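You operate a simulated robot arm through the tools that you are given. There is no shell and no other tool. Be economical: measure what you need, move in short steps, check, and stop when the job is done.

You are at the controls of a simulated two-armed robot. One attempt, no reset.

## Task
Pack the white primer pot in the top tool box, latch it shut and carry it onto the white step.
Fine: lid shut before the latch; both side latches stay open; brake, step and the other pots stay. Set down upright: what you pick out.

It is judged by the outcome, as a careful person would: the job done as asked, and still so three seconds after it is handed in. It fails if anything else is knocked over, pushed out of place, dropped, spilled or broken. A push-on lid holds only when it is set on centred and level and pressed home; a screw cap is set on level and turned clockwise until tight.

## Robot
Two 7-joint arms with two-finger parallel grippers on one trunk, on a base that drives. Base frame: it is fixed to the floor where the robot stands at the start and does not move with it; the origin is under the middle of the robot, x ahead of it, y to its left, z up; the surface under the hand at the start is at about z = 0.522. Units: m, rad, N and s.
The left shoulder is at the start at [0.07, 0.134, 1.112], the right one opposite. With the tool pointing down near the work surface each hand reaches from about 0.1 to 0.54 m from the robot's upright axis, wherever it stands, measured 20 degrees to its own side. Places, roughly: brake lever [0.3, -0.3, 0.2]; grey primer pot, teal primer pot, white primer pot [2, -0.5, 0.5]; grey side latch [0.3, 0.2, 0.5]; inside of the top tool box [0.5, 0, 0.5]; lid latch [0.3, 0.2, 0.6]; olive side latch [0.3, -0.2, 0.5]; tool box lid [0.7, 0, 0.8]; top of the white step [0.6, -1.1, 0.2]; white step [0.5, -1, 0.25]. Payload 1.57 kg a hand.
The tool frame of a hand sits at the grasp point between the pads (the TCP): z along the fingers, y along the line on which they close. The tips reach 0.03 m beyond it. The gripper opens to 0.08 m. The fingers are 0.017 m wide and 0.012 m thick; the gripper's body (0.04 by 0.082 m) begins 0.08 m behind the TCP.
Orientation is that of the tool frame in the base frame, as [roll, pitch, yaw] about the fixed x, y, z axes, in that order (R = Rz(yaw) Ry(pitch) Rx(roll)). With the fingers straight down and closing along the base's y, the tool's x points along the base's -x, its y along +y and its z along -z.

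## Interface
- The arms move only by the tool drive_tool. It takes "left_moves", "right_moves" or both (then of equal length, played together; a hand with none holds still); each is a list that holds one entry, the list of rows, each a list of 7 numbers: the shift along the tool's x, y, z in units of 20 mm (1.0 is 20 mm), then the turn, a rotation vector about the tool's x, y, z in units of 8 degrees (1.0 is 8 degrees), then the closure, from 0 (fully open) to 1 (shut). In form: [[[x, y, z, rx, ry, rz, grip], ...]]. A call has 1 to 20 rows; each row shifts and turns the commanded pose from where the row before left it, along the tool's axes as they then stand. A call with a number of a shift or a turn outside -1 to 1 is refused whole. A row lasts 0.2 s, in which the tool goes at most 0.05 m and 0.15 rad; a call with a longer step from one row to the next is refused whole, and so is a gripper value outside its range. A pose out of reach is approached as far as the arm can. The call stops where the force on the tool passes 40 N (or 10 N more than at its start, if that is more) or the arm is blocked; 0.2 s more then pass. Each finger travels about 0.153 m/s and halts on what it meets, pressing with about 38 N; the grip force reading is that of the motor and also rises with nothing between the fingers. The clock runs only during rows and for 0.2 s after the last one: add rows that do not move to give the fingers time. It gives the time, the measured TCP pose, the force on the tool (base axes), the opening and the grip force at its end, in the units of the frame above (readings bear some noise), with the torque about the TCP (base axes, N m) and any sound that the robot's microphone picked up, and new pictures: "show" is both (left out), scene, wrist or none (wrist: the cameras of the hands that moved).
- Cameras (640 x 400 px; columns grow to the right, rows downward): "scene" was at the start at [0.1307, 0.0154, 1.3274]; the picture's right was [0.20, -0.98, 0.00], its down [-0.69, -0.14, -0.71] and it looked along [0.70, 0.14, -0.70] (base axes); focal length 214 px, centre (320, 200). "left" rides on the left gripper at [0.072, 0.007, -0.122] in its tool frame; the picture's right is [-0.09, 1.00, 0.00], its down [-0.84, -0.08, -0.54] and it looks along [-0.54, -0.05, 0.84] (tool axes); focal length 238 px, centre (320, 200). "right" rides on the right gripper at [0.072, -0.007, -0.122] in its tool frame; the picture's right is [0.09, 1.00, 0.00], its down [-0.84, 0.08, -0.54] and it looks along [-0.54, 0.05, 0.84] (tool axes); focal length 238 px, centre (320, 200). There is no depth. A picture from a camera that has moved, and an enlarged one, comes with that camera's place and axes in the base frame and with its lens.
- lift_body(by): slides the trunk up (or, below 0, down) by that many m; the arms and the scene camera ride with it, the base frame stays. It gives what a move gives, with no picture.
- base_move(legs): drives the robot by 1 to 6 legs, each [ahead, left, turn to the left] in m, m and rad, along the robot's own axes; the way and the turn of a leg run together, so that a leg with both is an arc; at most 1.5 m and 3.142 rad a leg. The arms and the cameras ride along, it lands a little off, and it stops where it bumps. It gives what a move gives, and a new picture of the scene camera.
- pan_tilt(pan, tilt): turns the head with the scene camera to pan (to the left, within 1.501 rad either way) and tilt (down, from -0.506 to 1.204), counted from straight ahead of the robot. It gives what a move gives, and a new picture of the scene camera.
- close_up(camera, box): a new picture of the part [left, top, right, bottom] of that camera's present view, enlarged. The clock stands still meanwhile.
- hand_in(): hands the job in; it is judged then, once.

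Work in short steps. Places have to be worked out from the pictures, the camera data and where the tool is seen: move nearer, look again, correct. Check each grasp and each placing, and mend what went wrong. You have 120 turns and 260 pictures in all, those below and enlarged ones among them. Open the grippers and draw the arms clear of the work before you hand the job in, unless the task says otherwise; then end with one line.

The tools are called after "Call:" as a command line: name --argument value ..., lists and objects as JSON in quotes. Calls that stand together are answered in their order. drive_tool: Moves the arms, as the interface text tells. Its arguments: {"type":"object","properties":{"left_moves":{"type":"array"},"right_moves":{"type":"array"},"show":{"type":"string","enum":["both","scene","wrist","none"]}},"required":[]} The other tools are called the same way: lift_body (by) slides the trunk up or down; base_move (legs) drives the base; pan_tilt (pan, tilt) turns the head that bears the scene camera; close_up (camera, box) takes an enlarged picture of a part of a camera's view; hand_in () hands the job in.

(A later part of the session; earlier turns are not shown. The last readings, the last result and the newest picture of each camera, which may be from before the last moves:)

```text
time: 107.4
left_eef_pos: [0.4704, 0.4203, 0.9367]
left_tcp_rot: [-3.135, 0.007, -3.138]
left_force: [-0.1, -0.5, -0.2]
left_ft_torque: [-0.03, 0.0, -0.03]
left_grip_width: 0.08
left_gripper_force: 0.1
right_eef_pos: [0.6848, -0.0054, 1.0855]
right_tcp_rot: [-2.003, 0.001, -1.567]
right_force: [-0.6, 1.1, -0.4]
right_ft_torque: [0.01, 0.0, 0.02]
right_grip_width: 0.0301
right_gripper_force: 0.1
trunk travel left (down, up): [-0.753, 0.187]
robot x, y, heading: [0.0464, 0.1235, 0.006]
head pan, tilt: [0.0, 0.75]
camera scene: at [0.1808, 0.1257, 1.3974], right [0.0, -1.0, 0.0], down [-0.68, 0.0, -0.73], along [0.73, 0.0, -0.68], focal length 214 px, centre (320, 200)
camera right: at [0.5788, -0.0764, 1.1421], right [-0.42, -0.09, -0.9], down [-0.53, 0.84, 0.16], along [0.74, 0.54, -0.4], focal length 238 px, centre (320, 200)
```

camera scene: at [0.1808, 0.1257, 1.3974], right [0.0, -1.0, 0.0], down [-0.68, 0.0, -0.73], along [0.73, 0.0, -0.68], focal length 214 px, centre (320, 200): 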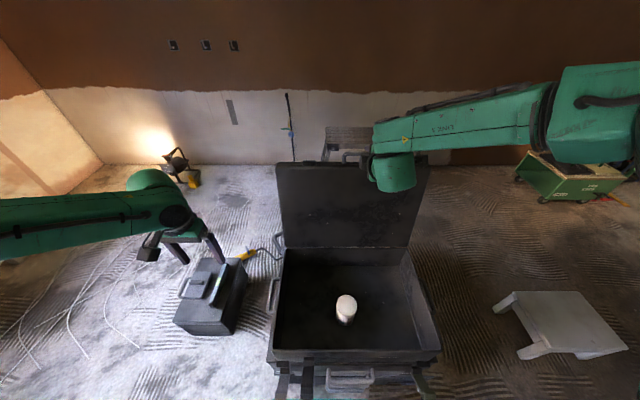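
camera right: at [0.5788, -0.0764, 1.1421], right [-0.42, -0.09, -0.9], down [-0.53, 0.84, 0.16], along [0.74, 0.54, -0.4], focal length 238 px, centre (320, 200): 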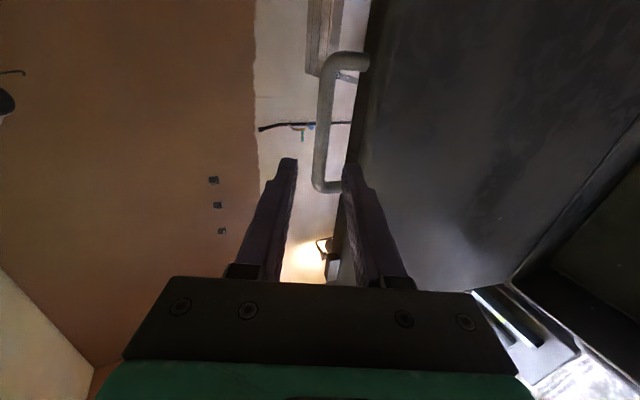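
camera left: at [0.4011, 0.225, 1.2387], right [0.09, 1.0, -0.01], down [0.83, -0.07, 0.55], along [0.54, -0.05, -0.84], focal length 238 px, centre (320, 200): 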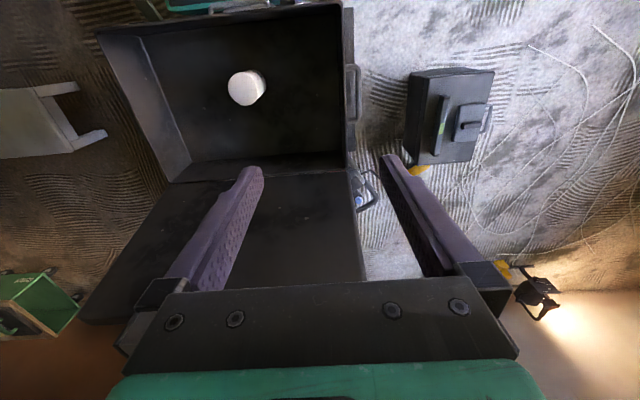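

The arm is far freer now and the bar is still aligned. Advancing along the tool axis.

Call:
drive_tool --right_moves '[[[0, 0, 0.5, 0, 0, 0, 0.625], [0, 0, 0.5, 0, 0, 0, 0.625], [0, 0, 0.5, 0, 0, 0, 0.625], [0, 0, 0.5, 0, 0, 0, 0.625], [0, 0, 0.5, 0, 0, 0, 0.625], [0, 0, 0.5, 0, 0, 0, 0.625], [0, 0, 0.5, 0, 0, 0, 0.625], [0, 0, 0, 0, 0, 0, 0.625]]]' --show "none"

Call:
close_up --camera "right" --box '[240, 100, 480, 280]'

Call:
close_up --camera "scene" --box '[300, 110, 460, 210]'

```text
time: 109.2
left_eef_pos: [0.4712, 0.419, 0.9357]
left_tcp_rot: [-3.133, 0.005, -3.138]
left_force: [-1.1, 0.5, 0.3]
left_ft_torque: [-0.01, 0.02, 0.02]
left_grip_width: 0.0802
left_gripper_force: 0.1
right_eef_pos: [0.749, -0.0087, 1.0537]
right_tcp_rot: [-2.0, 0.002, -1.571]
right_force: [-0.1, -0.4, 0.0]
right_ft_torque: [0.0, -0.02, -0.01]
right_grip_width: 0.0304
right_gripper_force: 0.1
trunk travel left (down, up): [-0.753, 0.187]
robot x, y, heading: [0.0502, 0.1259, 0.003]
head pan, tilt: [0.0, 0.75]
```

```text
2.22 times, centred on (360, 190) of right
camera zoom: at [0.6412, -0.0783, 1.1101], right [-0.41, -0.09, -0.91], down [-0.53, 0.84, 0.16], along [0.74, 0.54, -0.39], focal length 530 px, centre (231, 222)
```

zoom: 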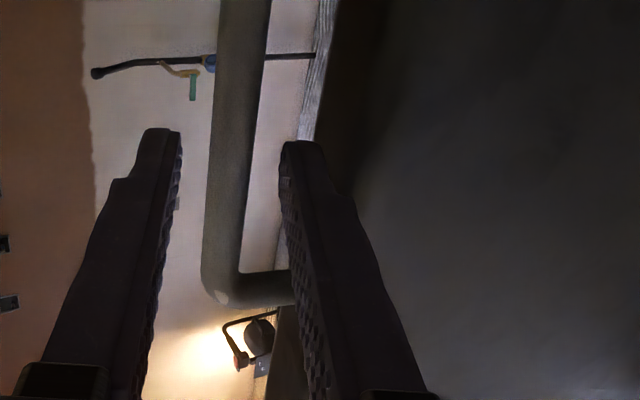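

```text
4.00 times, centred on (380, 160) of scene
camera zoom: at [0.1806, 0.1251, 1.3974], right [0.0, -1.0, 0.0], down [-0.68, 0.0, -0.73], along [0.73, 0.0, -0.68], focal length 858 px, centre (80, 360)
```

zoom: 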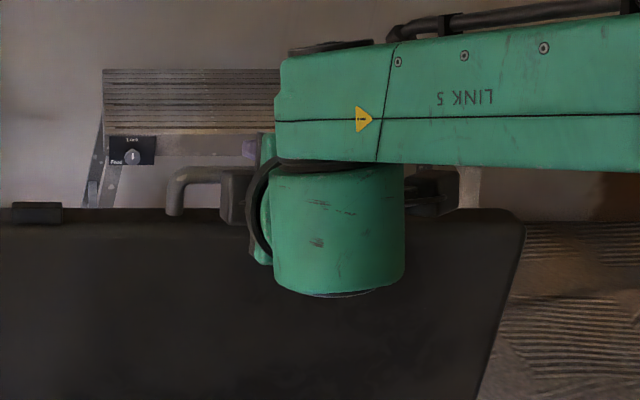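

The bar lies about 7 mm beyond the finger tips and centred. I advance 2.2 cm more.

Call:
drive_tool --right_moves '[[[0, 0, 0.4, 0, 0, 0, 0.625], [0, 0, 0.4, 0, 0, 0, 0.625], [0, 0, 0.4, 0, 0, 0, 0.625], [0, 0, 0, 0, 0, 0, 0.625]]]' --show "none"

Call:
close_up --camera "right" --box '[240, 100, 480, 280]'

```text
time: 110.2
left_eef_pos: [0.4672, 0.4203, 0.9384]
left_tcp_rot: [-3.136, 0.01, -3.141]
left_force: [0.2, 0.0, 0.0]
left_ft_torque: [0.0, 0.04, 0.0]
left_grip_width: 0.0799
left_gripper_force: 0.1
right_eef_pos: [0.7586, -0.0055, 1.0422]
right_tcp_rot: [-1.99, 0.002, -1.569]
right_force: [-3.8, 1.3, 16.9]
right_ft_torque: [-0.06, -0.18, 0.01]
right_grip_width: 0.0256
right_gripper_force: 0.1
right hand out of reach, approached as far as the arm can: row 1, 2, 3
trunk travel left (down, up): [-0.753, 0.187]
robot x, y, heading: [0.049, 0.128, -0.001]
head pan, tilt: [0.0, 0.75]
```

```text
2.22 times, centred on (360, 190) of right
camera zoom: at [0.6502, -0.0763, 1.0983], right [-0.4, -0.09, -0.91], down [-0.53, 0.84, 0.15], along [0.75, 0.54, -0.39], focal length 530 px, centre (231, 222)
```

zoom: 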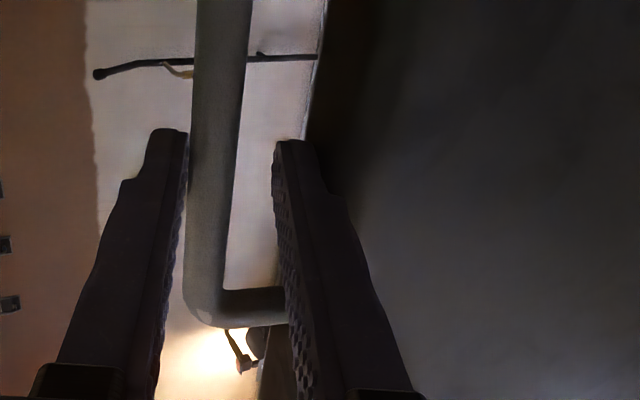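

The lower finger touched the lid edge, and the bar is just inside the tips (s≈0.028). I lift the fingers 6 mm and creep the base forward 15 mm to seat the bar deeper.

Call:
drive_tool --right_moves '[[[0, -0.35, 0, 0, 0, 0, 0.625], [0, 0, 0, 0, 0, 0, 0.625]]]' --show "none"

Call:
base_move --legs '[[0.015, 0, 0]]'

Call:
close_up --camera "right" --box '[240, 100, 480, 280]'

```text
time: 110.8
left_eef_pos: [0.4684, 0.4203, 0.9381]
left_tcp_rot: [-3.135, 0.007, -3.141]
left_force: [-0.2, -0.6, -0.2]
left_ft_torque: [0.03, 0.01, 0.0]
left_grip_width: 0.08
left_gripper_force: 0.2
right_eef_pos: [0.7576, -0.0048, 1.0443]
right_tcp_rot: [-1.994, 0.002, -1.568]
right_force: [4.3, 0.1, 15.5]
right_ft_torque: [-0.01, -0.34, 0.01]
right_grip_width: 0.0255
right_gripper_force: 0.0
right hand out of reach, approached as far as the arm can: row 1
trunk travel left (down, up): [-0.753, 0.187]
robot x, y, heading: [0.0519, 0.1269, 0.008]
head pan, tilt: [0.0, 0.75]
```

```text
time: 111.6
left_eef_pos: [0.483, 0.4193, 0.9381]
left_tcp_rot: [-3.136, 0.01, -3.14]
left_force: [-0.2, 0.2, -0.7]
left_ft_torque: [0.02, -0.03, 0.02]
left_grip_width: 0.08
left_gripper_force: 0.0
right_eef_pos: [0.7697, -0.0063, 1.0417]
right_tcp_rot: [-1.997, 0.0, -1.568]
right_force: [1.7, 1.5, 3.4]
right_ft_torque: [0.05, -0.15, 0.0]
right_grip_width: 0.0271
right_gripper_force: 0.1
trunk travel left (down, up): [-0.753, 0.187]
robot x, y, heading: [0.0638, 0.1294, 0.001]
head pan, tilt: [0.0, 0.75]
camera scene: at [0.1909, 0.1251, 1.3978], right [0.0, -1.0, 0.0], down [-0.68, 0.0, -0.73], along [0.73, 0.0, -0.68], focal length 214 px, centre (320, 200)
```

scene: 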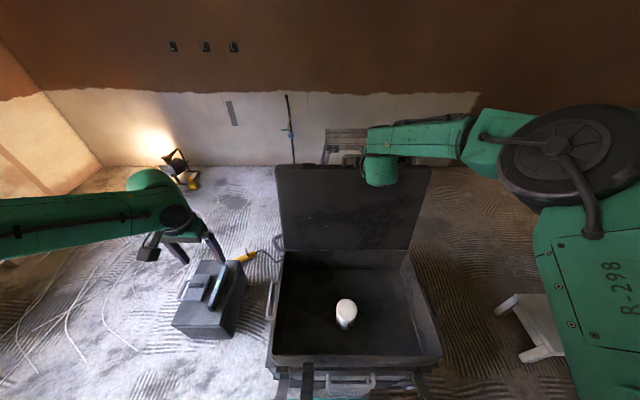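

```text
2.22 times, centred on (360, 190) of right
camera zoom: at [0.662, -0.0769, 1.0982], right [-0.41, -0.09, -0.91], down [-0.53, 0.83, 0.16], along [0.74, 0.54, -0.39], focal length 530 px, centre (231, 222)
```

zoom: 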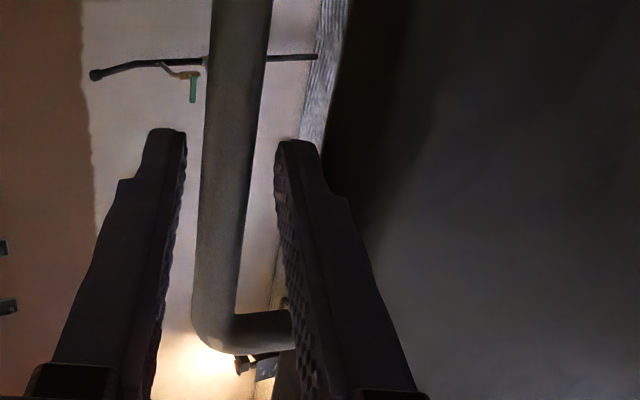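

The bar is now about 15 mm inside the tips. I close on it.

Call:
drive_tool --right_moves '[[[0, 0, 0, 0, 0, 0, 0.8], [0, 0, 0, 0, 0, 0, 1], [0, 0, 0, 0, 0, 0, 1]]]' --show "wrist"

```text
time: 112.4
left_eef_pos: [0.4844, 0.4191, 0.9366]
left_tcp_rot: [-3.133, 0.004, -3.141]
left_force: [0.0, -1.1, -0.1]
left_ft_torque: [-0.02, 0.01, 0.0]
left_grip_width: 0.0799
left_gripper_force: 0.0
right_eef_pos: [0.7737, -0.0057, 1.0427]
right_tcp_rot: [-1.996, 0.003, -1.57]
right_force: [3.5, -1.5, 12.2]
right_ft_torque: [0.03, -0.15, 0.1]
right_grip_width: 0.0135
right_gripper_force: 29.7
trunk travel left (down, up): [-0.753, 0.187]
robot x, y, heading: [0.066, 0.1242, 0.003]
head pan, tilt: [0.0, 0.75]
camera right: at [0.665, -0.0769, 1.0982], right [-0.41, -0.09, -0.91], down [-0.53, 0.84, 0.16], along [0.74, 0.54, -0.39], focal length 238 px, centre (320, 200)
```

right: 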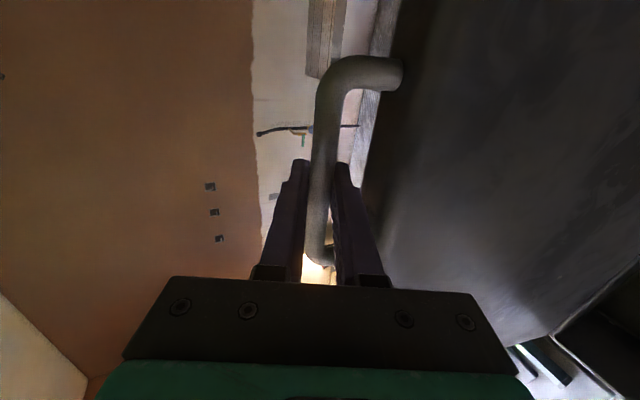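

Gripped (0.0135 wide). The bar circles the hinge with R≈0.39 m; I start the swing along the arc in 2.5° steps, slowly tilting the tool downward, and check the force.

Call:
drive_tool --right_moves '[[[0, 0.151, -0.833, -0.203, 0, 0, 1], [0, 0.21, -0.818, -0.203, 0, 0, 1], [0, 0.268, -0.8, -0.203, 0, 0, 1], [0, 0.326, -0.777, -0.203, 0, 0, 1], [0, 0, 0, 0, 0, 0, 1]]]'

```text
time: 113.6
left_eef_pos: [0.4815, 0.4187, 0.9383]
left_tcp_rot: [-3.136, 0.01, -3.141]
left_force: [0.0, 0.4, -0.2]
left_ft_torque: [0.0, 0.02, 0.01]
left_grip_width: 0.0802
left_gripper_force: 0.1
right_eef_pos: [0.6956, -0.0066, 1.0522]
right_tcp_rot: [-2.095, 0.006, -1.573]
right_force: [1.2, -7.3, 32.3]
right_ft_torque: [-0.18, -0.03, -0.1]
right_grip_width: 0.0136
right_gripper_force: 29.9
right hand out of reach, approached as far as the arm can: row 3, 4
trunk travel left (down, up): [-0.753, 0.187]
robot x, y, heading: [0.0627, 0.1275, 0.005]
head pan, tilt: [0.0, 0.75]
camera scene: at [0.1888, 0.1241, 1.3984], right [0.0, -1.0, 0.0], down [-0.68, 0.0, -0.73], along [0.73, 0.0, -0.68], focal length 214 px, centre (320, 200)
camera right: at [0.5934, -0.0765, 1.1188], right [-0.5, -0.09, -0.86], down [-0.51, 0.84, 0.21], along [0.7, 0.54, -0.46], focal length 238 px, centre (320, 200)
```

scene: 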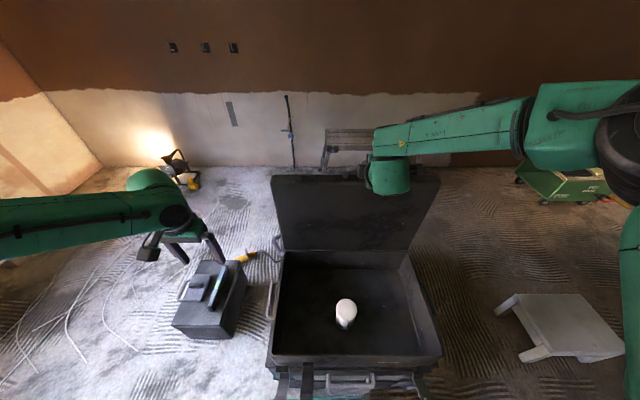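
right: 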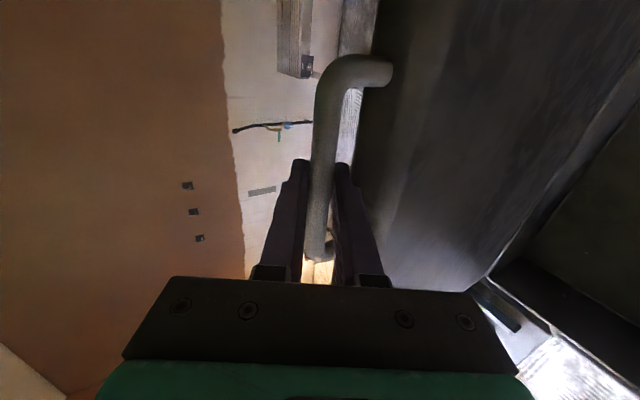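

The lid follows (now about 3° short of vertical); the 32 N upward force says I'm pressing slightly down on the bar. I continue with a small upward bias.

Call:
drive_tool --right_moves '[[[0, 0.13, -0.89, -0.203, 0, 0, 1], [0, 0.44, -0.709, -0.203, 0, 0, 1], [0, 0.49, -0.674, -0.203, 0, 0, 1], [0, 0.537, -0.636, -0.203, 0, 0, 1], [0, 0, 0, 0, 0, 0, 1]]]'

```text
time: 114.4
left_eef_pos: [0.4845, 0.4191, 0.9362]
left_tcp_rot: [-3.135, 0.006, -3.141]
left_force: [0.0, 0.6, 1.0]
left_ft_torque: [0.01, 0.04, 0.0]
left_grip_width: 0.08
left_gripper_force: 0.0
right_eef_pos: [0.6507, -0.0013, 1.0529]
right_tcp_rot: [-2.155, -0.003, -1.572]
right_force: [1.0, 0.3, 7.0]
right_ft_torque: [-0.44, -0.39, -0.75]
right_grip_width: 0.0134
right_gripper_force: 30.5
right hand out of reach, approached as far as the arm can: row 1, 2, 4
trunk travel left (down, up): [-0.753, 0.187]
robot x, y, heading: [0.0614, 0.1292, -0.002]
head pan, tilt: [0.0, 0.75]
stopped in row 4 (right hand): the force on the tool passed its limit at 45 N (the readings are from after the stop); the commanded pose is now the measured one
camera scene: at [0.1947, 0.1256, 1.397], right [0.0, -1.0, 0.0], down [-0.68, 0.0, -0.73], along [0.73, 0.0, -0.68], focal length 214 px, centre (320, 200)
camera right: at [0.5534, -0.0705, 1.1257], right [-0.55, -0.09, -0.83], down [-0.49, 0.84, 0.23], along [0.67, 0.54, -0.51], focal length 238 px, centre (320, 200)
```

scene: 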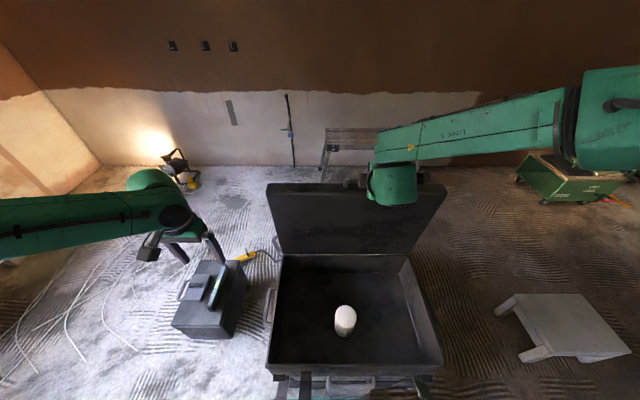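
right: 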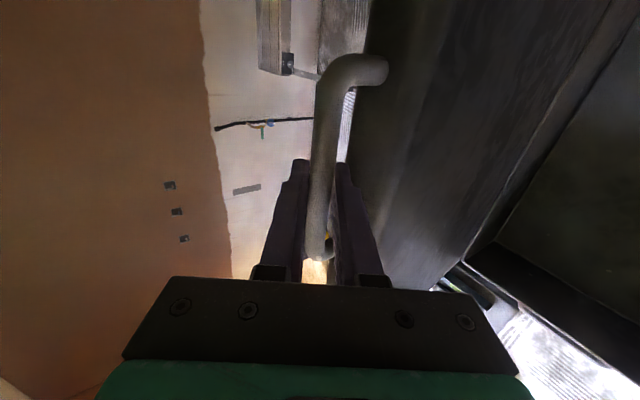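

The lid is about 4° past vertical. The turning may be what strains the arm, so I continue along the arc without turning for a few rows.

Call:
drive_tool --right_moves '[[[0, 0.52, -0.66, 0, 0, 0, 1], [0, 0.55, -0.636, 0, 0, 0, 1], [0, 0.578, -0.612, 0, 0, 0, 1], [0, 0, 0, 0, 0, 0, 1]]]' --show "none"

```text
time: 115.4
left_eef_pos: [0.4826, 0.4191, 0.9383]
left_tcp_rot: [-3.134, 0.008, -3.139]
left_force: [0.8, 0.6, 0.1]
left_ft_torque: [-0.03, 0.03, 0.0]
left_grip_width: 0.0799
left_gripper_force: 0.1
right_eef_pos: [0.5984, 0.0018, 1.0504]
right_tcp_rot: [-2.148, -0.003, -1.574]
right_force: [5.3, -2.6, 28.3]
right_ft_torque: [-0.29, -3.49, -0.76]
right_grip_width: 0.0131
right_gripper_force: 29.8
trunk travel left (down, up): [-0.753, 0.187]
robot x, y, heading: [0.0621, 0.1233, 0.006]
head pan, tilt: [0.0, 0.75]
```

Motion is fine without turning, but force (28 N) and torque show the fingers binding in the loop. I relieve by lifting 4 mm and tilting the tool 8° down.

Call:
drive_tool --right_moves '[[[0, -0.2, -0.05, -0.4, 0, 0, 1], [0, 0, 0, -0.6, 0, 0, 1], [0, 0, 0, 0, 0, 0, 1]]]' --show "wrist"

```text
time: 115.9
left_eef_pos: [0.4868, 0.4183, 0.9388]
left_tcp_rot: [-3.135, 0.004, -3.139]
left_force: [0.3, -0.4, 0.2]
left_ft_torque: [0.01, 0.02, -0.04]
left_grip_width: 0.08
left_gripper_force: 0.1
right_eef_pos: [0.6062, 0.0022, 1.0536]
right_tcp_rot: [-2.21, -0.004, -1.577]
right_force: [1.7, -4.9, 8.3]
right_ft_torque: [0.64, -0.77, 0.51]
right_grip_width: 0.0135
right_gripper_force: 29.7
right hand out of reach, approached as far as the arm can: row 2
trunk travel left (down, up): [-0.753, 0.187]
robot x, y, heading: [0.061, 0.1282, 0.008]
head pan, tilt: [0.0, 0.75]
stopped in row 2 (right hand): the force on the tool passed its limit at 47 N (the readings are from after the stop); the commanded pose is now the measured one
camera right: at [0.5121, -0.0681, 1.1313], right [-0.59, -0.09, -0.8], down [-0.48, 0.84, 0.26], along [0.65, 0.53, -0.54], focal length 238 px, centre (320, 200)
```

right: 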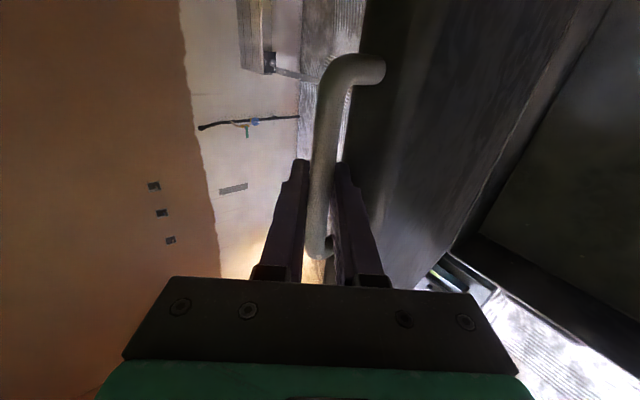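

Tilting drags the arm into its limits. Instead I loosen the grip to 0.03 so the bar can turn freely in the fingers (the lower finger still supports it), and see whether the lid stays.

Call:
drive_tool --right_moves '[[[0, 0, 0, 0, 0, 0, 0.75], [0, 0, 0, 0, 0, 0, 0.65], [0, 0, 0, 0, 0, 0, 0.65]]]'

```text
time: 116.7
left_eef_pos: [0.4841, 0.4181, 0.9393]
left_tcp_rot: [-3.137, 0.006, -3.14]
left_force: [-0.3, 0.0, 0.4]
left_ft_torque: [0.01, 0.01, 0.01]
left_grip_width: 0.0801
left_gripper_force: 0.0
right_eef_pos: [0.6026, 0.0027, 1.0529]
right_tcp_rot: [-2.212, -0.005, -1.577]
right_force: [1.4, -4.5, 17.4]
right_ft_torque: [-0.05, -0.99, -0.07]
right_grip_width: 0.0149
right_gripper_force: 0.1
trunk travel left (down, up): [-0.753, 0.187]
robot x, y, heading: [0.0616, 0.127, 0.002]
head pan, tilt: [0.0, 0.75]
camera scene: at [0.1929, 0.1239, 1.3979], right [0.0, -1.0, 0.0], down [-0.68, 0.0, -0.73], along [0.73, 0.0, -0.68], focal length 214 px, centre (320, 200)
camera right: at [0.5095, -0.068, 1.1319], right [-0.6, -0.09, -0.8], down [-0.48, 0.84, 0.26], along [0.65, 0.53, -0.54], focal length 238 px, centre (320, 200)
```

scene: 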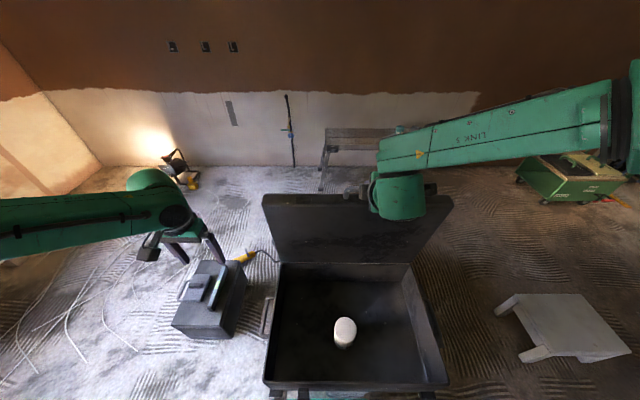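
right: 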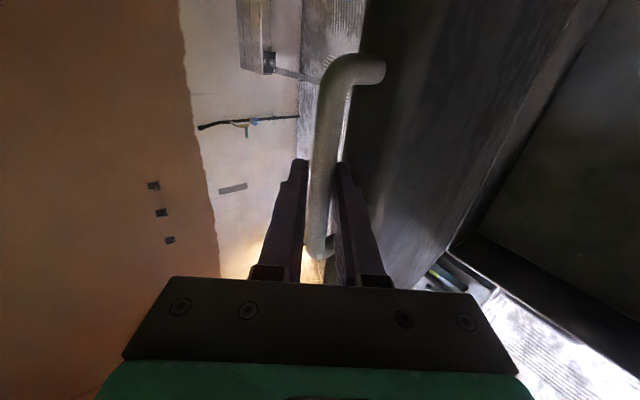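

The lower finger is jammed between bar and lid edge, so the hand sits too low. I move 8 mm out along the lid's direction.

Call:
drive_tool --right_moves '[[[0, -0.27, -0.29, 0, 0, 0, 0.65], [0, 0, 0, 0, 0, 0, 0.65]]]' --show "wrist"

```text
time: 117.3
left_eef_pos: [0.4867, 0.4187, 0.9384]
left_tcp_rot: [-3.137, 0.006, -3.14]
left_force: [-0.1, -0.4, -0.1]
left_ft_torque: [0.01, -0.04, -0.01]
left_grip_width: 0.0798
left_gripper_force: 0.1
right_eef_pos: [0.602, 0.0025, 1.0567]
right_tcp_rot: [-2.215, -0.005, -1.578]
right_force: [2.0, -6.3, 3.3]
right_ft_torque: [-0.17, -0.77, -0.1]
right_grip_width: 0.0255
right_gripper_force: 0.1
trunk travel left (down, up): [-0.753, 0.187]
robot x, y, heading: [0.0617, 0.1261, 0.004]
head pan, tilt: [0.0, 0.75]
camera right: at [0.5085, -0.0675, 1.1361], right [-0.6, -0.09, -0.8], down [-0.47, 0.84, 0.26], along [0.65, 0.53, -0.55], focal length 238 px, centre (320, 200)
```

right: 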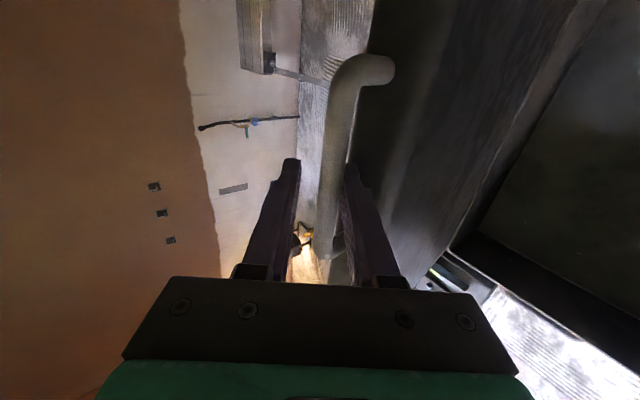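

Freed (force 3 N). I withdraw 2 cm along the tool axis to see whether the lid stays by itself.

Call:
drive_tool --right_moves '[[[0, -0.1, -0.5, 0, 0, 0, 0.6], [0, 0, -0.5, 0, 0, 0, 0.6], [0, 0, 0, 0, 0, 0, 0.6], [0, 0, 0, 0, 0, 0, 0.6]]]'

```text
time: 118.3
left_eef_pos: [0.4887, 0.4196, 0.936]
left_tcp_rot: [-3.135, 0.0, -3.14]
left_force: [-0.7, -0.2, -0.8]
left_ft_torque: [0.02, 0.02, 0.03]
left_grip_width: 0.08
left_gripper_force: 0.1
right_eef_pos: [0.5887, 0.0063, 1.0656]
right_tcp_rot: [-2.217, -0.002, -1.579]
right_force: [2.2, 1.2, -10.2]
right_ft_torque: [0.04, -0.82, 0.02]
right_grip_width: 0.0374
right_gripper_force: 3.0
right hand out of reach, approached as far as the arm can: row 1
trunk travel left (down, up): [-0.753, 0.187]
robot x, y, heading: [0.0651, 0.1252, 0.001]
head pan, tilt: [0.0, 0.75]
camera scene: at [0.1992, 0.1249, 1.3971], right [0.0, -1.0, 0.0], down [-0.68, 0.0, -0.73], along [0.73, 0.0, -0.68], focal length 214 px, centre (320, 200)
camera right: at [0.4951, -0.0638, 1.1458], right [-0.6, -0.09, -0.8], down [-0.47, 0.84, 0.26], along [0.64, 0.53, -0.55], focal length 238 px, centre (320, 200)
```

scene: 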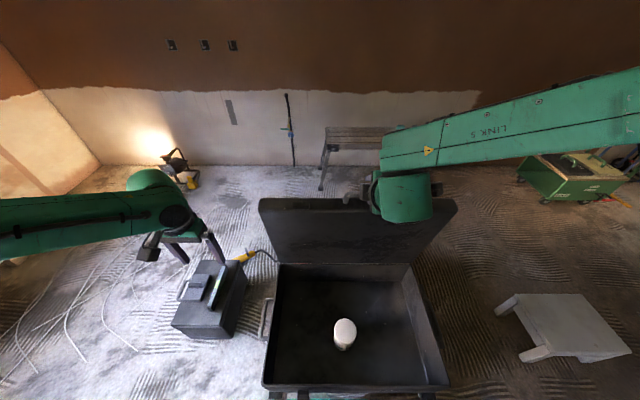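
right: 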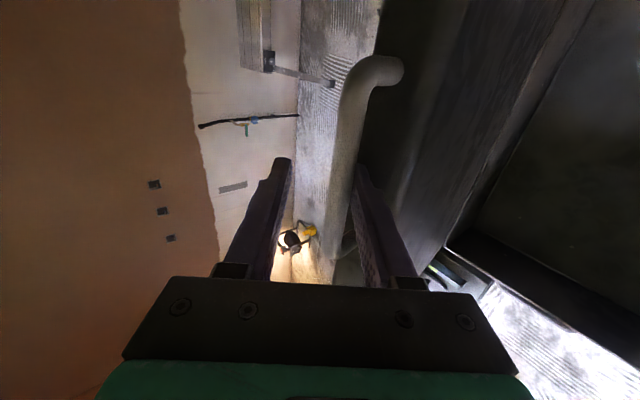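

The lid now leans on the lower finger (10 N down), so it falls freely and the finger carries it. I lower it along the arc, keeping the loose hold.

Call:
drive_tool --right_moves '[[[0, 0.666, -0.515, 0, 0, 0, 0.6], [0, 0.688, -0.485, 0, 0, 0, 0.6], [0, 0.709, -0.455, 0, 0, 0, 0.6], [0, 0.728, -0.424, 0, 0, 0, 0.6], [0, 0.745, -0.391, 0, 0, 0, 0.6], [0, 0, 0, 0, 0, 0, 0.6]]]'

```text
time: 119.7
left_eef_pos: [0.4865, 0.4191, 0.9368]
left_tcp_rot: [-3.135, 0.006, 3.141]
left_force: [0.8, 0.0, 0.5]
left_ft_torque: [0.0, -0.03, -0.01]
left_grip_width: 0.08
left_gripper_force: 0.0
right_eef_pos: [0.5094, 0.0039, 1.0408]
right_tcp_rot: [-2.212, -0.006, -1.575]
right_force: [9.1, -0.7, 6.7]
right_ft_torque: [0.31, -4.27, 0.08]
right_grip_width: 0.0224
right_gripper_force: 0.0
trunk travel left (down, up): [-0.753, 0.187]
robot x, y, heading: [0.06, 0.1265, 0.001]
head pan, tilt: [0.0, 0.75]
camera scene: at [0.1967, 0.1249, 1.3975], right [0.0, -1.0, 0.0], down [-0.68, 0.0, -0.73], along [0.73, 0.0, -0.68], focal length 214 px, centre (320, 200)
camera right: at [0.4159, -0.0662, 1.1191], right [-0.6, -0.09, -0.8], down [-0.48, 0.84, 0.26], along [0.65, 0.53, -0.55], focal length 238 px, centre (320, 200)
```

scene: 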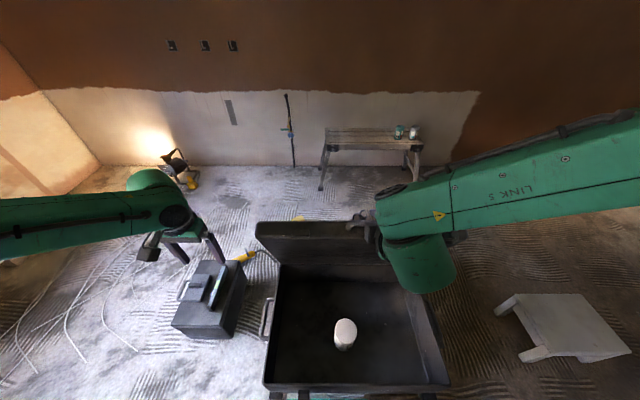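
right: 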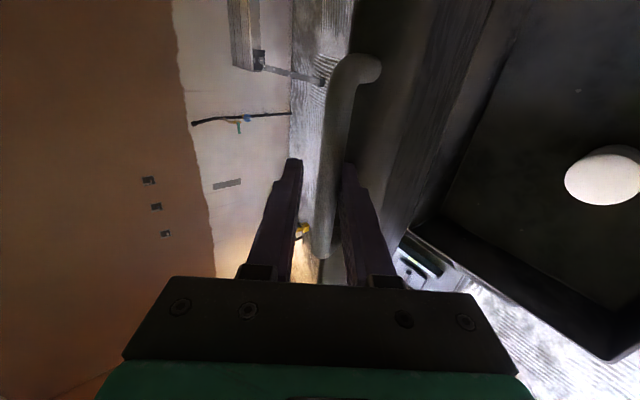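

The fixed tilt makes the lower finger bind in the loop again. I back out 12 mm along the tool and open slightly so only the fingertip carries the bar.

Call:
drive_tool --right_moves '[[[0, 0, -0.35, 0, 0, 0, 0.5], [0, 0, -0.35, 0, 0, 0, 0.5], [0, 0, 0, 0, 0, 0, 0.5]]]' --show "wrist"

Call:
close_up --camera "scene" --box '[240, 170, 480, 310]'

```text
time: 120.5
left_eef_pos: [0.4848, 0.4189, 0.9385]
left_tcp_rot: [-3.136, 0.005, -3.138]
left_force: [0.2, -0.9, -0.3]
left_ft_torque: [-0.01, -0.03, -0.01]
left_grip_width: 0.08
left_gripper_force: 0.1
right_eef_pos: [0.4939, 0.0045, 1.0491]
right_tcp_rot: [-2.22, -0.004, -1.572]
right_force: [0.0, -0.8, -0.6]
right_ft_torque: [0.02, 0.06, -0.03]
right_grip_width: 0.0405
right_gripper_force: 0.1
trunk travel left (down, up): [-0.753, 0.187]
robot x, y, heading: [0.0648, 0.1284, -0.001]
head pan, tilt: [0.0, 0.75]
camera right: at [0.4008, -0.0654, 1.128], right [-0.6, -0.09, -0.79], down [-0.47, 0.84, 0.26], along [0.64, 0.53, -0.55], focal length 238 px, centre (320, 200)
```

right: 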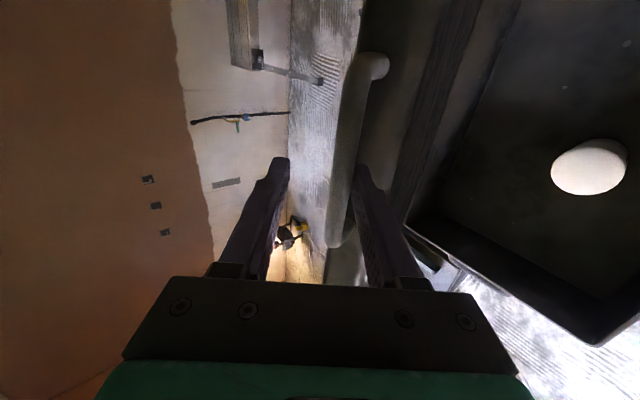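

```text
2.67 times, centred on (360, 240) of scene
camera zoom: at [0.1943, 0.1247, 1.3977], right [0.0, -1.0, 0.0], down [-0.68, 0.0, -0.73], along [0.73, 0.0, -0.68], focal length 572 px, centre (213, 93)
```

zoom: 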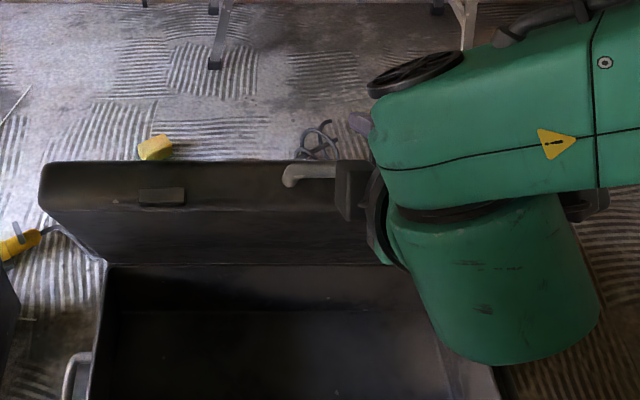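

Force is zero now, so the hinge seems to hold the lid by itself. I withdraw 4 cm more and compare.

Call:
drive_tool --right_moves '[[[0, 0, -0.7, 0, 0, 0, 0.5], [0, 0, -0.7, 0, 0, 0, 0.5], [0, 0, -0.8, 0, 0, 0, 0.5], [0, 0, 0, 0, 0, 0, 0.5], [0, 0, 0, 0, 0, 0, 0.5]]]' --show "wrist"

Call:
close_up --camera "scene" --box '[240, 170, 480, 310]'

```text
time: 121.7
left_eef_pos: [0.4861, 0.4186, 0.9372]
left_tcp_rot: [-3.135, 0.004, -3.14]
left_force: [0.0, -0.1, -0.2]
left_ft_torque: [0.01, -0.01, 0.01]
left_grip_width: 0.0804
left_gripper_force: 0.0
right_eef_pos: [0.4622, 0.0058, 1.0775]
right_tcp_rot: [-2.215, -0.005, -1.576]
right_force: [-0.5, 0.2, 0.8]
right_ft_torque: [0.04, -0.04, -0.02]
right_grip_width: 0.0398
right_gripper_force: 0.1
trunk travel left (down, up): [-0.753, 0.187]
robot x, y, heading: [0.0604, 0.1216, 0.001]
head pan, tilt: [0.0, 0.75]
camera right: at [0.3689, -0.0647, 1.1559], right [-0.6, -0.09, -0.8], down [-0.48, 0.84, 0.26], along [0.64, 0.53, -0.55], focal length 238 px, centre (320, 200)
```

right: 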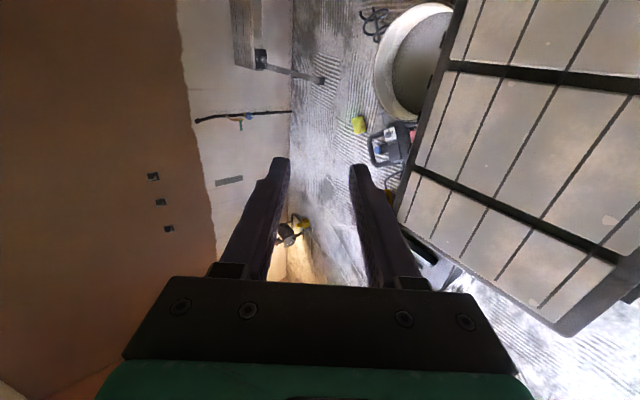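

```text
2.67 times, centred on (360, 240) of scene
camera zoom: at [0.1961, 0.125, 1.3974], right [0.0, -1.0, 0.0], down [-0.68, 0.0, -0.73], along [0.73, 0.0, -0.68], focal length 572 px, centre (213, 93)
```

zoom: 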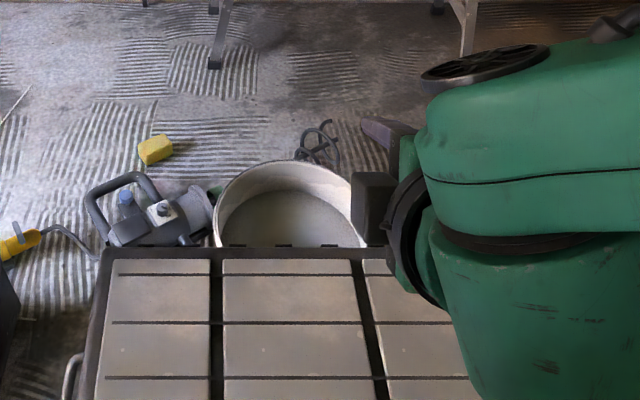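

The lid fell shut on its own without harm. I retract and restore the right hand, then look down at the front with the latches.

Call:
drive_tool --right_moves '[[[0, -0.8, -0.6, 0, 0, 0.9375, 0.5], [0.5, -0.8, -0.6, 0, 0, 0.9375, 0.5], [0.5, 0, 0, 0, 0, 0.9375, 0.5], [0, 0, 0, 0, 0, 0.9375, 0.5], [0, 0, 0, 0, 0, 0.9375, 0.5], [0, 0, 0, 0, 0, 0.9375, 0.5], [0, 0, 0, 0, 0, 0.9375, 0.5], [0, 0, 0, 0, 0, 0.9375, 0.5], [0, 0, 0, 0, 0, 0.9375, 0], [0, 0, 0, 0, 0, 0.9375, 0], [0, 0, 0, 0, 0, 0.9375, 0], [0, 0, 0, 0, 0, 0.9375, 0], [0, -0.5, -0.3, 0, 0.94, 0, 0], [0, -0.5, -0.3, 0, 0.94, 0, 0], [0, -0.5, -0.3, 0, 0.94, 0, 0], [0, -0.5, -0.3, 0, 0.94, 0, 0], [0, -0.5, -0.3, 0, 0.94, 0, 0], [0, -0.5, 0, 0, 0.94, 0, 0], [0, -0.5, 0, 0, 0.94, 0, 0]]]' --show "none"

Call:
pan_tilt --pan 0.0 --tilt 1.1

Call:
close_up --camera "left" --box '[0, 0, 640, 400]'

```text
time: 125.7
left_eef_pos: [0.4867, 0.419, 0.937]
left_tcp_rot: [-3.136, 0.005, -3.14]
left_force: [-1.6, 0.3, 0.1]
left_ft_torque: [0.0, -0.01, 0.02]
left_grip_width: 0.0799
left_gripper_force: 0.2
right_eef_pos: [0.4399, -0.0864, 1.1353]
right_tcp_rot: [-3.136, 0.003, 3.139]
right_force: [0.3, 0.2, 0.4]
right_ft_torque: [-0.03, 0.0, 0.04]
right_grip_width: 0.0803
right_gripper_force: 0.1
trunk travel left (down, up): [-0.753, 0.187]
robot x, y, heading: [0.0593, 0.1246, 0.002]
head pan, tilt: [0.0, 0.75]
```

```text
time: 126.5
left_eef_pos: [0.486, 0.4189, 0.9375]
left_tcp_rot: [-3.133, 0.005, -3.14]
left_force: [0.0, 0.4, -0.2]
left_ft_torque: [0.0, 0.04, 0.0]
left_grip_width: 0.0799
left_gripper_force: 0.0
right_eef_pos: [0.4423, -0.0863, 1.1362]
right_tcp_rot: [-3.136, 0.011, 3.137]
right_force: [0.6, 0.6, -0.1]
right_ft_torque: [-0.01, -0.04, 0.02]
right_grip_width: 0.0798
right_gripper_force: 0.0
trunk travel left (down, up): [-0.753, 0.187]
robot x, y, heading: [0.0638, 0.1213, 0.004]
head pan, tilt: [0.0, 1.1]
camera scene: at [0.1764, 0.1248, 1.3717], right [0.0, -1.0, 0.0], down [-0.89, 0.0, -0.45], along [0.45, 0.0, -0.89], focal length 214 px, centre (320, 200)
```

scene: 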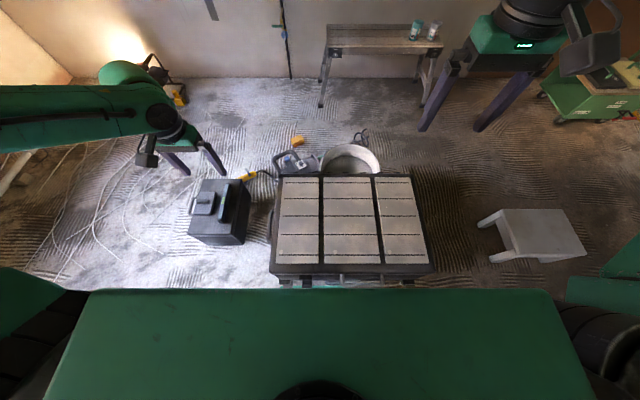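

```text
1.00 times, centred on (320, 200) of left (not enlarged: the box is as wide or as high as the picture)
camera zoom: at [0.4149, 0.4274, 1.0588], right [0.09, 1.0, -0.01], down [0.83, -0.07, 0.55], along [0.54, -0.05, -0.84], focal length 238 px, centre (320, 200)
```

zoom: 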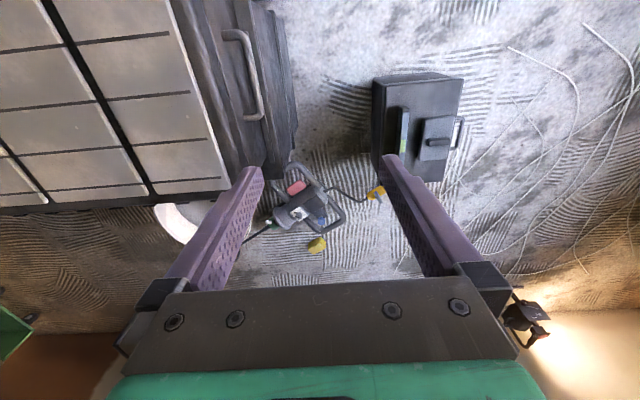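

The lid is flat and shut. To see and reach the latch at the front left, I back the robot off a little and to the right.

Call:
base_move --legs '[[-0.1, -0.2, 0]]'

Call:
close_up --camera "scene" --box '[160, 180, 440, 355]'

Call:
close_up --camera "left" --box '[0, 0, 640, 400]'

```text
time: 128.2
left_eef_pos: [0.3856, 0.2253, 0.9351]
left_tcp_rot: [-3.136, 0.002, -3.129]
left_force: [-0.5, -0.8, 0.1]
left_ft_torque: [-0.01, 0.02, -0.02]
left_grip_width: 0.08
left_gripper_force: 0.0
right_eef_pos: [0.3456, -0.2792, 1.1364]
right_tcp_rot: [-3.134, 0.007, -3.137]
right_force: [-0.6, -0.7, -0.7]
right_ft_torque: [0.0, 0.02, 0.03]
right_grip_width: 0.08
right_gripper_force: 0.1
trunk travel left (down, up): [-0.753, 0.187]
robot x, y, heading: [-0.0371, -0.0689, 0.014]
head pan, tilt: [0.0, 1.1]
camera scene: at [0.0788, -0.0712, 1.3716], right [0.01, -1.0, 0.0], down [-0.89, -0.01, -0.45], along [0.45, 0.0, -0.89], focal length 214 px, centre (320, 200)
```

scene: 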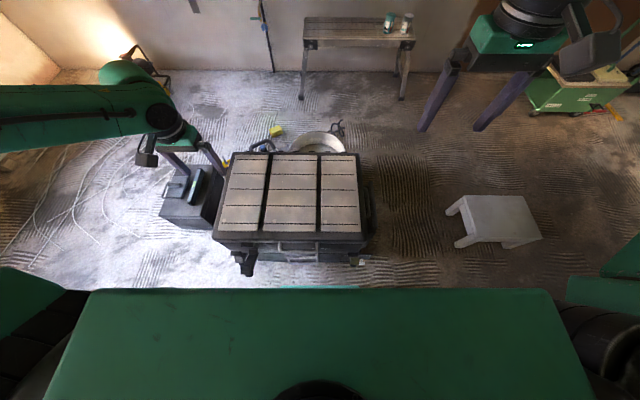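

```text
2.29 times, centred on (300, 268) of scene
camera zoom: at [0.0788, -0.0712, 1.3716], right [0.01, -1.0, 0.0], down [-0.89, -0.01, -0.45], along [0.45, 0.0, -0.89], focal length 490 px, centre (366, 46)
```

zoom: 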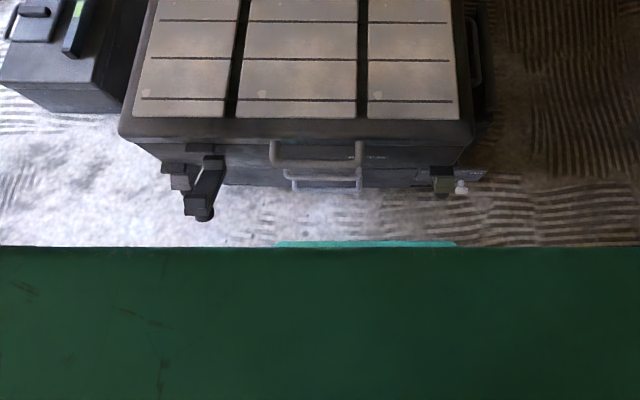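

```text
1.00 times, centred on (320, 200) of left (not enlarged: the box is as wide or as high as the picture)
camera zoom: at [0.3143, 0.2333, 1.0582], right [0.08, 1.0, -0.01], down [0.84, -0.06, 0.55], along [0.54, -0.05, -0.84], focal length 238 px, centre (320, 200)
```

zoom: 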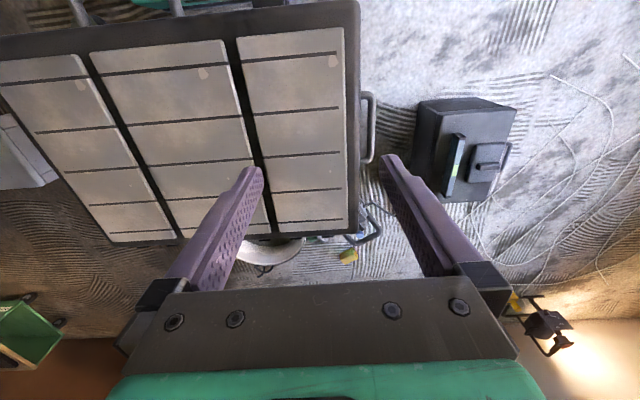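

I need a flatter view of the front face. I raise the left hand, then lower the trunk 0.3 m and look.

Call:
drive_tool --left_moves '[[[0, 0.8, -0.9, 0, 0, 0, 0], [0, 0.8, -0.9, 0, 0, 0, 0], [0, 0.8, -0.9, 0, 0, 0, 0], [0, 0.8, -0.9, 0, 0, 0, 0], [0, 0.8, -0.9, 0, 0, 0, 0], [0, 0.8, -0.9, 0, 0, 0, 0], [0, 0.8, -0.9, 0, 0, 0, 0], [0, 0.8, -0.9, 0, 0, 0, 0]]]' --show "none"

Call:
lift_body --by -0.35

Call:
pan_tilt --pan 0.4 --tilt 0.9

Call:
close_up --camera "scene" --box '[220, 150, 480, 310]'

```text
time: 130.1
left_eef_pos: [0.3809, 0.3519, 1.0813]
left_tcp_rot: [-3.134, 0.007, -3.132]
left_force: [-0.4, -0.1, -0.1]
left_ft_torque: [0.01, -0.01, 0.0]
left_grip_width: 0.0801
left_gripper_force: 0.0
right_eef_pos: [0.3443, -0.2812, 1.1357]
right_tcp_rot: [-3.135, 0.006, -3.136]
right_force: [-0.7, 0.0, -0.6]
right_ft_torque: [0.02, 0.0, 0.01]
right_grip_width: 0.08
right_gripper_force: 0.0
trunk travel left (down, up): [-0.753, 0.187]
robot x, y, heading: [-0.037, -0.0739, 0.013]
head pan, tilt: [0.0, 1.1]
```

```text
time: 133.5
left_eef_pos: [0.381, 0.3546, 0.7318]
left_tcp_rot: [-3.136, 0.006, -3.132]
left_force: [0.2, -0.3, 0.0]
left_ft_torque: [0.03, 0.02, 0.01]
left_grip_width: 0.0802
left_gripper_force: 0.0
right_eef_pos: [0.3445, -0.2811, 0.7858]
right_tcp_rot: [-3.135, 0.006, -3.137]
right_force: [-0.1, 0.4, 0.6]
right_ft_torque: [-0.05, -0.03, 0.02]
right_grip_width: 0.08
right_gripper_force: 0.1
trunk travel left (down, up): [-0.403, 0.537]
robot x, y, heading: [-0.0338, -0.0758, 0.014]
head pan, tilt: [0.0, 1.1]
```

```text
time: 134.3
left_eef_pos: [0.3813, 0.3527, 0.7313]
left_tcp_rot: [-3.135, 0.006, -3.129]
left_force: [-0.2, -0.2, -0.5]
left_ft_torque: [0.01, 0.04, 0.02]
left_grip_width: 0.0799
left_gripper_force: 0.1
right_eef_pos: [0.3457, -0.2818, 0.7857]
right_tcp_rot: [-3.136, 0.009, -3.136]
right_force: [-1.1, -0.4, -1.1]
right_ft_torque: [-0.01, 0.0, 0.02]
right_grip_width: 0.0803
right_gripper_force: 0.1
trunk travel left (down, up): [-0.403, 0.537]
robot x, y, heading: [-0.0349, -0.0764, 0.01]
head pan, tilt: [0.4, 0.901]
camera scene: at [0.0841, -0.0433, 1.0355], right [0.4, -0.92, 0.0], down [-0.72, -0.31, -0.62], along [0.57, 0.25, -0.78], focal length 214 px, centre (320, 200)
```

scene: 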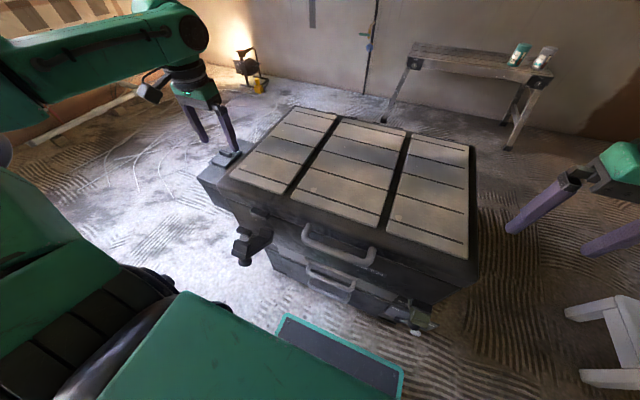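

```text
2.46 times, centred on (350, 230) of scene
camera zoom: at [0.0841, -0.0433, 1.0355], right [0.4, -0.92, 0.0], down [-0.72, -0.31, -0.62], along [0.57, 0.25, -0.78], focal length 528 px, centre (246, 126)
```

zoom: 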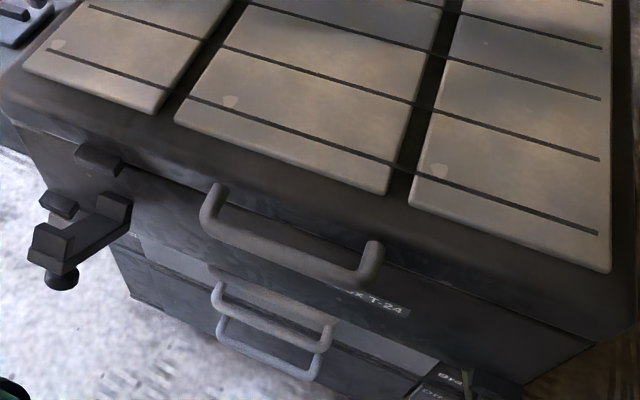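

The lid is seated. I zoom on the latch levers.

Call:
close_up --camera "scene" --box '[215, 190, 295, 275]'

Call:
close_up --camera "left" --box '[0, 0, 320, 200]'

```text
4.71 times, centred on (255, 232) of scene
camera zoom: at [0.0841, -0.0433, 1.0355], right [0.4, -0.92, 0.0], down [-0.72, -0.31, -0.62], along [0.57, 0.25, -0.78], focal length 1009 px, centre (626, 47)
```

zoom: 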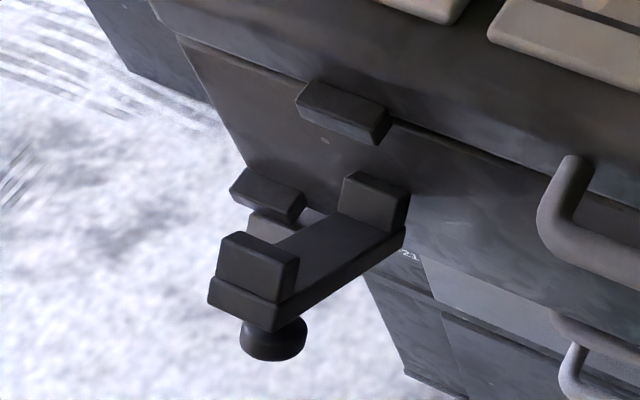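

```text
2.00 times, centred on (160, 100) of left
camera zoom: at [0.3098, 0.3607, 0.8536], right [0.08, 1.0, -0.01], down [0.83, -0.06, 0.55], along [0.54, -0.05, -0.84], focal length 477 px, centre (640, 400)
```

zoom: 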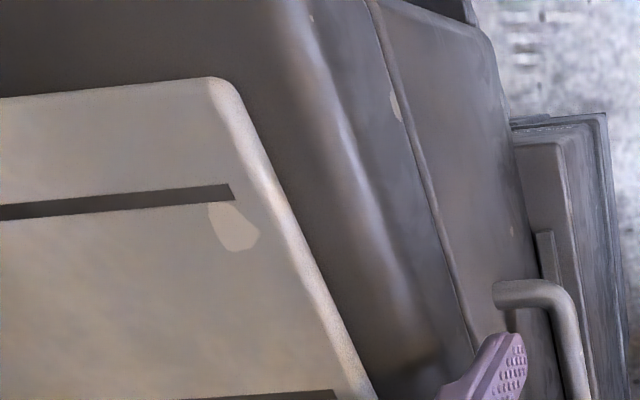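

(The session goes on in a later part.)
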